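You operate a simulated robot arm through the tools that you are given. There is no shell and no other tool. Be economical: measure what you need, move in short steps, check, and stop when the job is done.

Carry out the task below with a simulated robot arm. There is one attempt and no reset: what you move stays moved.

JOB
Pull the top drawer of the side bench open.
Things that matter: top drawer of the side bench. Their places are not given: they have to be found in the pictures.

Only the result counts: the job must be done as asked and must still hold three seconds after the hand-in. Knocking over, shifting, dropping, spilling or breaking anything else fails it.

ROBOT AND FRAMES
A 7-joint arm with a two-finger parallel gripper, fixed in place. Base frame: the origin is at the foot of the arm, x ahead of it, y to its left, z up. Units: mm, degrees, N and s.
With the tool pointing down near the work surface it reaches from about 240 to 680 mm from the base axis. Its first joint turns from -66.0 to 66.0 degrees. Payload 1.57 kg.
Tool frame: the origin (TCP) lies between the finger pads and is the grasp point; the fingertips stand 30 mm ahead of it; z points along the fingers, y is the line along which they close. The gripper opens to 110 mm. The fingers are 24 mm wide and 12 mm thick; the gripper's body (48 by 112 mm) begins 78 mm behind the TCP.
Orientation is told as [roll, pitch, yaw] about the base's x, y, z axes, in that order, counted from this pose: with the fingers straight down and closing along the base's y, the tool's x points along the base's -x, its y along +y and its z along -z.

CONTROLS
- The arm moves only by the tool play_rows. Its argument "rows" is a list of rows, each a list of 3 entries, a list of its own where there are three numbers: the shift along the tool's x, y, z in mm, then the turn, a rotation vector about the tool's x, y, z in degrees, then the finger opening in mm, from 0 to 110. In form: [[[tx, ty, tz], [rx, ry, rz], claw], ...]. A call has 1 to 20 rows; each row shifts and turns the commanded pose from where the row before left it, along the tool's axes as they then stand. Each row takes 0.2 s and may step no farther than 50 mm and 8.6 degrees from the row before; otherwise, or with a gripper value out of range, the whole call is refused. Where a pose cannot be reached the arm comes as near as it can. A force on the tool above 40 N (or 10 N above the force at the start of the call, whichever is more), or a blocked arm, ends the call early, and 0.2 s more pass. The fingers move at their own pace (about 108 mm/s each) and stop on an object; they squeeze with about 26 N. The grip force told is the motor's: it shows also when the fingers shut on nothing. Time passes only in rows, and 0.2 s behind the last, so rows that do not move let the fingers close. The reply holds the time, the measured pose of the TCP, the force on the tool along the base axes, the opening and the grip force, in the units named above and with some noise.
- Cameras (640 x 400 px; columns grow to the right, rows downward): "scene" is fixed at [139.6, -388.3, 1384.7]; the picture's right is [0.88, -0.48, 0.00], its down [-0.34, -0.62, -0.70] and it looks along [0.34, 0.62, -0.71] (base axes); focal length 310 px, centre (320, 200). "wrist" rides on the gripper at [-36, 0, -80] in the tool frame; the picture's right is [0.00, -1.00, 0.00], its down [0.97, 0.00, -0.24] and it looks along [0.24, 0.00, 0.97] (tool axes); focal length 218 px, centre (320, 200).
- snapshot(camera): a new picture of that camera. It takes no simulated time.
- measure_at(camera, pixels): for up to 12 pixels [column, row] of the newest picture of that camera ("zoom" is the newest enlarged one), the place [x, y, z] in the base frame of the surface seen there, good to about 2 mm, but the place of the scene camera against the robot may be out by one fixed shift of up to 18 mm in any direction. It takes no simulated time.
- zoom(camera, box): a new picture of the part [left, top, right, bottom] of that camera's present view, enlarged. It takes no simulated time.
- finish_job(): hands the job in; it is judged then, once.

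Go step by step. Measure first, check grasps and placings, and put right what went wrong. The budget is 60 turns and 26 pictures, counting those below and the enlarged ones. Unless the task says otherwise, let go and move clear before handing in, and close with one line.

The tools are called after "Call:" as name(argument=value, ...) on one line, values as JSON. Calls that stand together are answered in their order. play_rows: Moves the arm, as the interface text tells. Its arguments: {"type":"object","properties":{"rows":{"type":"array","items":{"type":"array"}}},"required":["rows"]} The other tools are called the same way: snapshot (camera) takes a picture; measure_at (camera, pixels) gives the place of the surface under pixels of a picture; zoom (camera, box) takes an enlarged picture of a part of a camera's view; finish_job () hands the job in.

At the start:

```text
clock: 0.0
ee_pos: [419.7, 189.0, 969.3]
orientation: [0.0, 0.0, 0.0]
ft_force: [0.4, -0.3, -0.6]
gripper_width: 110.0
finger_force: 0.1
```

scene: 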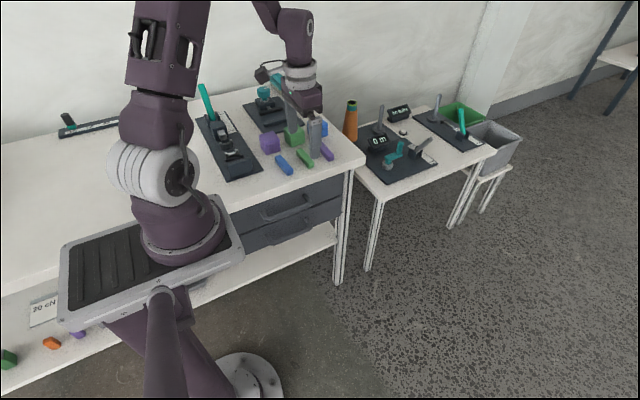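
wrist: 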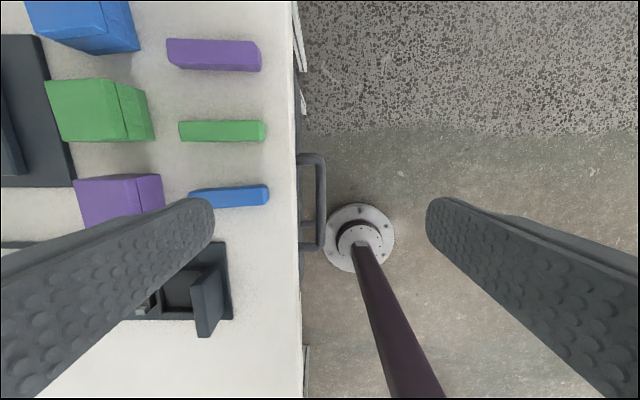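

The drawers appear near (290,210) in the scene picture, and a handle near (315,200) in the wrist picture. I'll zoom in to measure them.

Call:
zoom(camera="scene", box=[220, 150, 380, 250])

Call:
measure_at(camera="wrist", pixels=[[322, 160], [322, 200], [322, 240], [305, 158], [305, 247], [298, 200], [290, 100], [290, 300], [310, 223], [304, 360], [301, 120], [227, 197]])

```text
4.00 times, centred on (300, 200) of scene
```

zoom: 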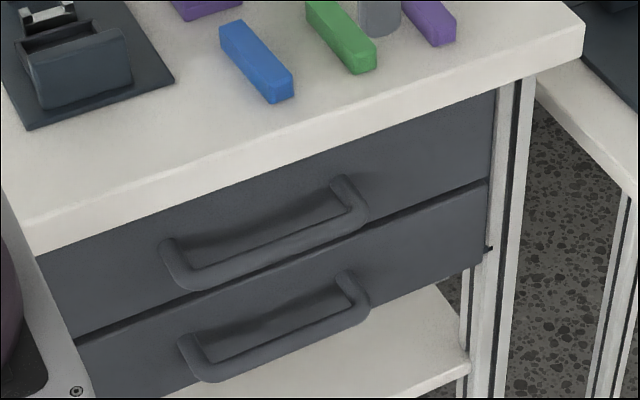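

```text
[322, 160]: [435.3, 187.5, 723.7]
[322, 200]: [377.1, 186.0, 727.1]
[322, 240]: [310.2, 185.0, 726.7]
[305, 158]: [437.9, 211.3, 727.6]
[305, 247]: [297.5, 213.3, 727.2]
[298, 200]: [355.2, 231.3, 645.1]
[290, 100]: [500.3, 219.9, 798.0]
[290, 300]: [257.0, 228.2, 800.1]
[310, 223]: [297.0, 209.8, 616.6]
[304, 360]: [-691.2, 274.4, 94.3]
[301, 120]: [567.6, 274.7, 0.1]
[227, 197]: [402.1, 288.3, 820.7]
```

The wrist camera puts a handle bar at about y=187, z=727. I'll check in the zoom that this is the top drawer's handle and measure its faces.

Call:
measure_at(camera="zoom", pixels=[[270, 245], [270, 255], [185, 280], [360, 215], [345, 185], [170, 245], [270, 220], [280, 345], [280, 355], [430, 160], [400, 210], [400, 100]])

Call:
zoom(camera="wrist", box=[260, 130, 380, 270])

```text
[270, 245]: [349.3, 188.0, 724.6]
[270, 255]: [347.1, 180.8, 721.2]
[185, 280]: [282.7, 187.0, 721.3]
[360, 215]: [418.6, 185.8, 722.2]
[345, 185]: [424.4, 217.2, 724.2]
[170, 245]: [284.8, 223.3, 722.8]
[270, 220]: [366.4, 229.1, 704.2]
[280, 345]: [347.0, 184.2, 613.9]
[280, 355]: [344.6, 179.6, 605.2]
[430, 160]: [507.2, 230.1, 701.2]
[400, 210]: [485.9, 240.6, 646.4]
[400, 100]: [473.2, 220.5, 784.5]
```

```text
2.86 times, centred on (320, 200) of wrist
```

zoom: 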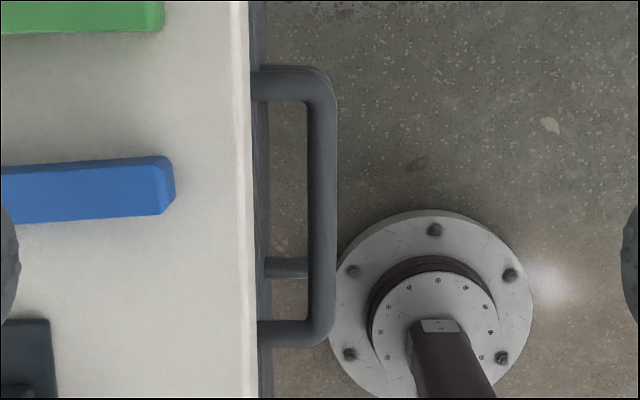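

The top handle bar is centred at about (367, 187, 720), with the drawer face at y≈231 and the table edge at y≈218. I'll tilt the tool 20° and stop at a standoff above and in front of the handle. I'm also measuring the robot's tray as a possible obstacle.

Call:
play_rows(rows=[[[13.2, -13.2, 26.5], [0, 0, 0], 60], [[13.2, -13.2, 26.5], [0, 0, 0], 30], [[13.2, -13.2, 26.5], [0, 0, 0], 30], [[13.2, -13.2, 26.5], [0, 0, 0], 30], [[0, 0, 0], [-5, 0, 0], 30], [[0, 0, 0], [-5, 0, 0], 30], [[0, 0, 0], [-5, 0, 0], 30], [[0, 0, 0], [-5, 0, 0], 30], [[0, 0, 0], [0, 0, 0], 30]])

Call:
snapshot(camera="wrist")

Call:
snapshot(camera="scene")

Call:
measure_at(camera="scene", pixels=[[238, 250], [220, 200], [65, 320], [150, 290]])

```text
clock: 2.0
ee_pos: [366.4, 137.5, 861.8]
orientation: [20.1, 0.0, 0.1]
ft_force: [0.6, 0.0, 0.7]
gripper_width: 30.0
finger_force: 0.1
```

```text
21 pictures are left
```

wrist: 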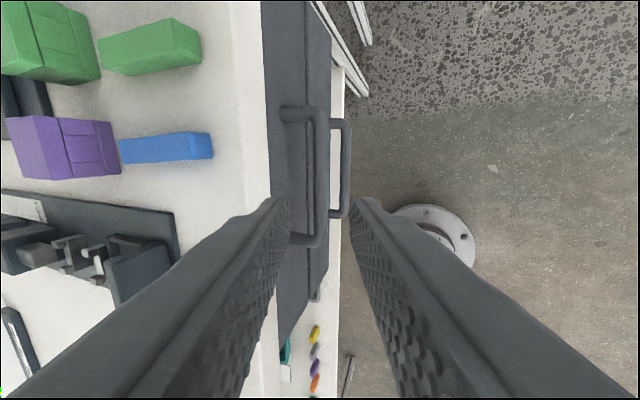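

```text
20 pictures are left
```

scene: 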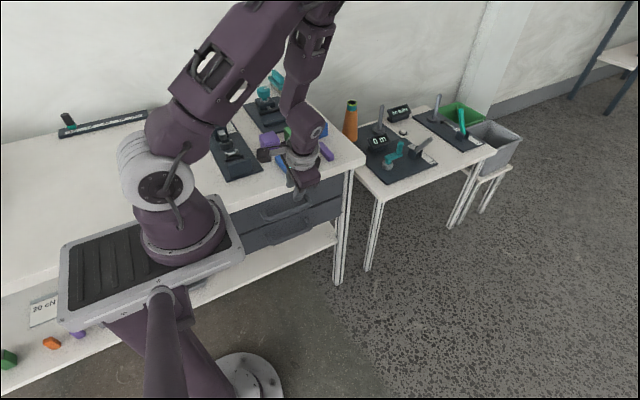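

```text
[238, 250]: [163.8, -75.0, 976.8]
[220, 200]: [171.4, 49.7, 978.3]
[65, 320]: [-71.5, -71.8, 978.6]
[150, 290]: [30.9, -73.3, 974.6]
```

The tray is at z≈977 and x<170, so it won't interfere. The handle shows between the fingers at about column 320, so I'll re-measure the bar from this closer view.

Call:
measure_at(camera="wrist", pixels=[[321, 130], [321, 160], [321, 190], [321, 220], [315, 180], [327, 180], [290, 180], [300, 114], [312, 240], [250, 180]])

```text
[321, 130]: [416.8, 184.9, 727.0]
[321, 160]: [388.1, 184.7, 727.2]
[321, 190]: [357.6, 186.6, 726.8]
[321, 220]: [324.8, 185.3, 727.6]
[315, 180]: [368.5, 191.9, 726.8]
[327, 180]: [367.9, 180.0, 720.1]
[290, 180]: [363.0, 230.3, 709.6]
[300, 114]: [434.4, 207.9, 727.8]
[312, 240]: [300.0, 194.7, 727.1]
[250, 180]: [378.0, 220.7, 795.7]
```

The bar is centred at y≈187 and z≈720, and the tool's axis meets it within about 2 mm. I'll advance 148 mm along the tool axis without closing.

Call:
play_rows(rows=[[[0, -0.4, 25], [0, 0, 0], 30], [[0, -0.4, 25], [0, 0, 0], 30], [[0, -0.4, 25], [0, 0, 0], 30], [[0, -0.4, 20], [0, 0, 0], 30], [[0, 0, 15], [0, 0, 0], 30], [[0, 0, 15], [0, 0, 0], 30], [[0, 0, 12], [0, 0, 0], 30], [[0, 0, 11], [0, 0, 0], 30], [[0, 0, 0], [0, 0, 0], 30]])

Call:
snapshot(camera="wrist")

```text
clock: 4.0
ee_pos: [366.0, 185.3, 723.0]
orientation: [20.0, 0.0, 0.1]
ft_force: [1.3, -0.3, -0.2]
gripper_width: 30.0
finger_force: 0.1
```

```text
19 pictures are left
```

wrist: 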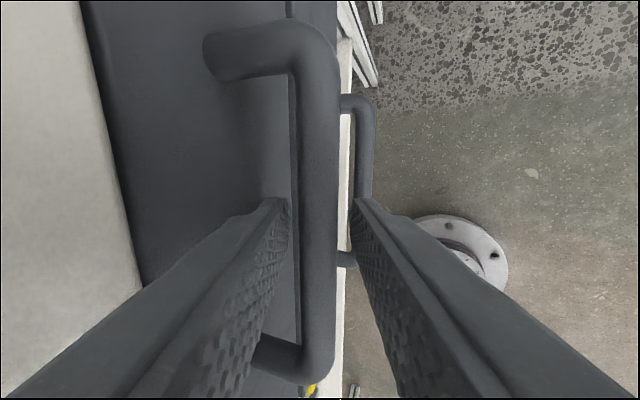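

The bar (columns 297–340) lies between the two fingers and the tool feels no contact force. Closing the gripper.

Call:
play_rows(rows=[[[0, 0, 0], [0, 0, 0], 20], [[0, 0, 0], [0, 0, 0], 5], [[0, 0, 0], [0, 0, 0], 5], [[0, 0, 0], [0, 0, 0], 5]])

```text
clock: 5.0
ee_pos: [364.9, 186.5, 722.7]
orientation: [19.9, 0.1, 0.0]
ft_force: [0.2, 4.9, 11.8]
gripper_width: 15.3
finger_force: 31.3
```

The fingers stopped on the bar at 15.3 mm, so the grip is good. I'll start with a gentle 40 mm pull along −y.

Call:
play_rows(rows=[[[0, -7.5, -2.74], [0, 0, 0], 5], [[0, -7.5, -2.74], [0, 0, 0], 5], [[0, -7.5, -2.74], [0, 0, 0], 5], [[0, -7.5, -2.74], [0, 0, 0], 5], [[0, -7.5, -2.74], [0, 0, 0], 5], [[0, 0, 0], [0, 0, 0], 5]])

```text
clock: 6.4
ee_pos: [365.3, 146.1, 721.9]
orientation: [20.0, 0.0, 0.0]
ft_force: [-4.4, -0.2, 27.9]
gripper_width: 15.6
finger_force: 31.5
```

The drawer has moved 40 mm with the hand. There is a 28 N upward side load, so I'll relieve it by rising slightly and keep pulling.

Call:
play_rows(rows=[[[0, 0.5, -1.4], [0, 0, 0], 5], [[0, -7.5, -2.74], [0, 0, 0], 5], [[0, -7.5, -2.74], [0, 0, 0], 5], [[0, -7.5, -2.74], [0, 0, 0], 5], [[0, -7.5, -2.74], [0, 0, 0], 5], [[0, -7.5, -2.74], [0, 0, 0], 5], [[0, -7.5, -2.74], [0, 0, 0], 5], [[0, 0, 0], [0, 0, 0], 5]])

```text
clock: 8.2
ee_pos: [366.2, 96.3, 723.3]
orientation: [20.0, 0.1, 0.0]
ft_force: [-9.9, 0.3, -25.3]
gripper_width: 15.5
finger_force: 31.3
```

The drawer is now about 90 mm out, and the vertical load has flipped to −25 N. I'll lower by about 0.8 mm and pull further.

Call:
play_rows(rows=[[[0, -0.27, 0.75], [0, 0, 0], 5], [[0, -7.5, -2.74], [0, 0, 0], 5], [[0, -7.5, -2.74], [0, 0, 0], 5], [[0, -7.5, -2.74], [0, 0, 0], 5], [[0, -7.5, -2.74], [0, 0, 0], 5], [[0, -7.5, -2.74], [0, 0, 0], 5], [[0, -7.5, -2.74], [0, 0, 0], 5], [[0, 0, 0], [0, 0, 0], 5]])

Call:
snapshot(camera="scene")

```text
clock: 10.0
ee_pos: [367.8, 49.9, 723.5]
orientation: [20.0, -0.2, 0.0]
ft_force: [-10.4, 0.0, 28.0]
gripper_width: 15.9
finger_force: 31.8
```

```text
18 pictures are left
```

scene: 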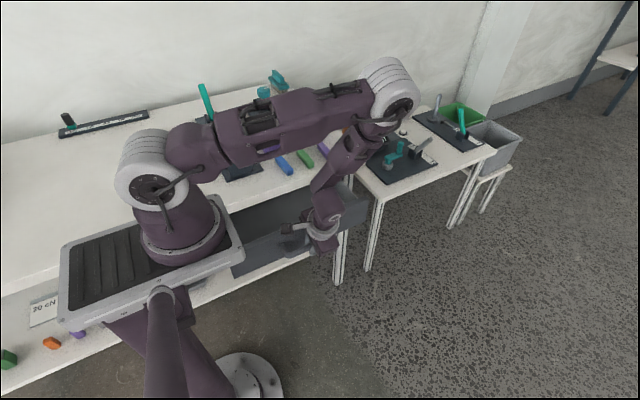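

The drawer is out about 137 mm. I'll pull another ~45 mm in smaller steps and watch for an end stop.

Call:
play_rows(rows=[[[0.5, 0.2, -0.6], [0, 0, 0], 5], [[0, -7.05, -2.57], [0, 0, 0], 5], [[0, -7.05, -2.57], [0, 0, 0], 5], [[0, -7.05, -2.57], [0, 0, 0], 5], [[0, -7.05, -2.57], [0, 0, 0], 5], [[0, -7.05, -2.57], [0, 0, 0], 5], [[0, -7.05, -2.57], [0, 0, 0], 5], [[0, 0, 0], [0, 0, 0], 5]])

Call:
snapshot(camera="wrist")

```text
clock: 11.8
ee_pos: [367.6, 3.4, 723.8]
orientation: [20.0, -0.1, -0.1]
ft_force: [2.7, -1.3, -29.8]
gripper_width: 15.8
finger_force: 31.8
```

```text
17 pictures are left
```

wrist: 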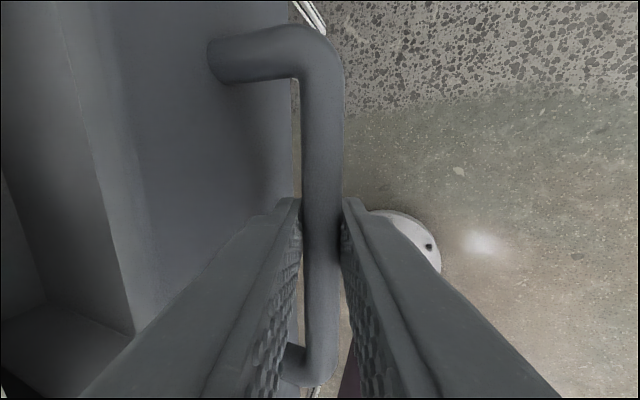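

The drawer is out about 183 mm and hasn't met a stop. I'll keep going gently to see where its travel ends.

Call:
play_rows(rows=[[[0, -0.2, 0.6], [0, 0, 0], 5], [[0, -7.05, -2.57], [0, 0, 0], 5], [[0, -7.05, -2.57], [0, 0, 0], 5], [[0, -7.05, -2.57], [0, 0, 0], 5], [[0, -7.05, -2.57], [0, 0, 0], 5], [[0, -7.05, -2.57], [0, 0, 0], 5], [[0, -7.05, -2.57], [0, 0, 0], 5], [[0, 0, 0], [0, 0, 0], 5]])

Call:
snapshot(camera="scene")

```text
clock: 13.6
ee_pos: [365.8, -41.0, 724.5]
orientation: [20.0, 0.0, 0.0]
ft_force: [6.7, 0.7, -29.2]
gripper_width: 15.9
finger_force: 31.4
```

```text
16 pictures are left
```

scene: 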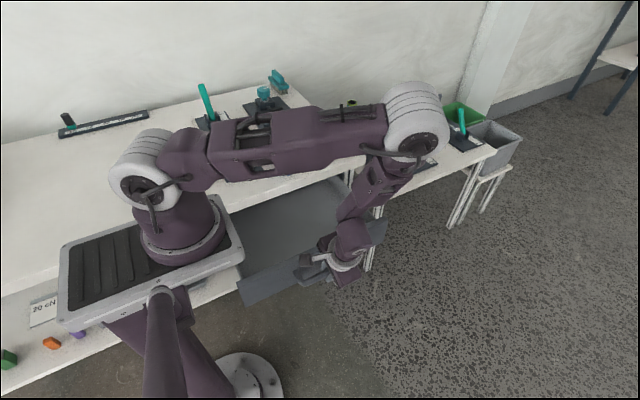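

The drawer is about 228 mm out and still moving freely. I'll make one more gentle pull to look for the stop.

Call:
play_rows(rows=[[[0, -0.3, 0.8], [0, 0, 0], 5], [[0, -4.7, -1.71], [0, 0, 0], 5], [[0, -4.7, -1.71], [0, 0, 0], 5], [[0, -4.7, -1.71], [0, 0, 0], 5], [[0, -4.7, -1.71], [0, 0, 0], 5], [[0, -4.7, -1.71], [0, 0, 0], 5], [[0, -4.7, -1.71], [0, 0, 0], 5], [[0, -4.7, -1.71], [0, 0, 0], 5], [[0, 0, 0], [0, 0, 0], 5]])

```text
clock: 15.6
ee_pos: [365.5, -71.5, 722.5]
orientation: [20.3, -0.1, 0.2]
ft_force: [0.4, 2.9, -0.8]
gripper_width: 15.6
finger_force: 31.7
stopped in row 9: the force on the tool passed its limit (the readings are from after the stop); the commanded pose is now the measured one
```

The force limit tripped at about 258 mm of travel, which is the end stop, so the drawer is fully open. I'll release and back out along the tool axis.

Call:
play_rows(rows=[[[0, 0, 0], [0, 0, 0], 32], [[0, 0, 0], [0, 0, 0], 32], [[0, 0, -10], [0, 0, 0], 32], [[0, 0, -20], [0, 0, 0], 32], [[0, 0, -30], [0, 0, 0], 32], [[0, 0, -30], [0, 0, 0], 32], [[0, 0, -30], [0, 0, 0], 32], [[0, 0, 0], [0, 0, 0], 32]])

Call:
snapshot(camera="scene")

Call:
snapshot(camera="wrist")

```text
clock: 17.4
ee_pos: [363.6, -114.4, 836.3]
orientation: [20.2, 0.0, 0.1]
ft_force: [0.5, 0.3, -0.2]
gripper_width: 32.1
finger_force: 0.1
```

```text
15 pictures are left
```

scene: 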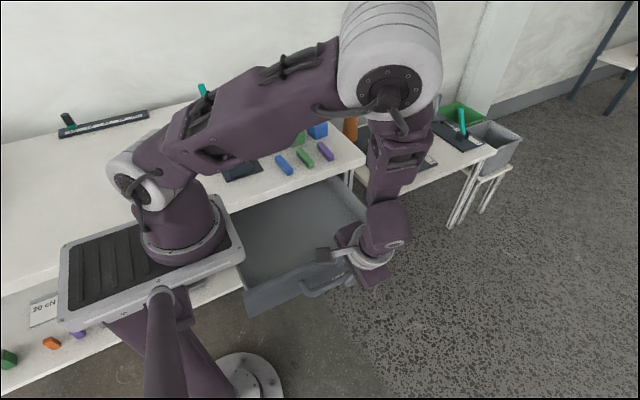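

```text
14 pictures are left
```

wrist: 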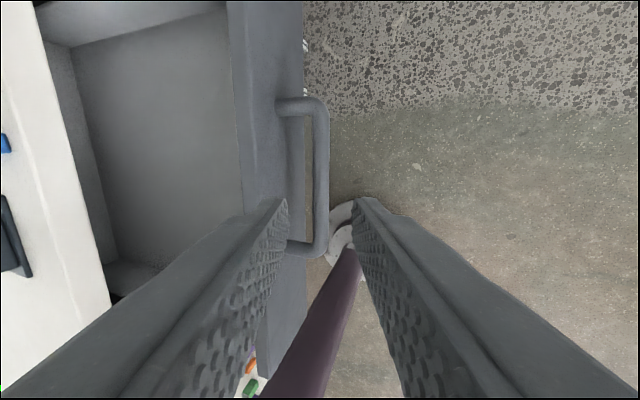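

The top drawer stands wide open (about 258 mm), the other items are undisturbed, and the gripper is clear of the handle. Handing in.

Call:
finish_job()

```text
The job is handed in.
```

I pulled the top drawer of the side bench fully open, about 258 mm to its end stop, then let go of the handle and moved the arm clear.
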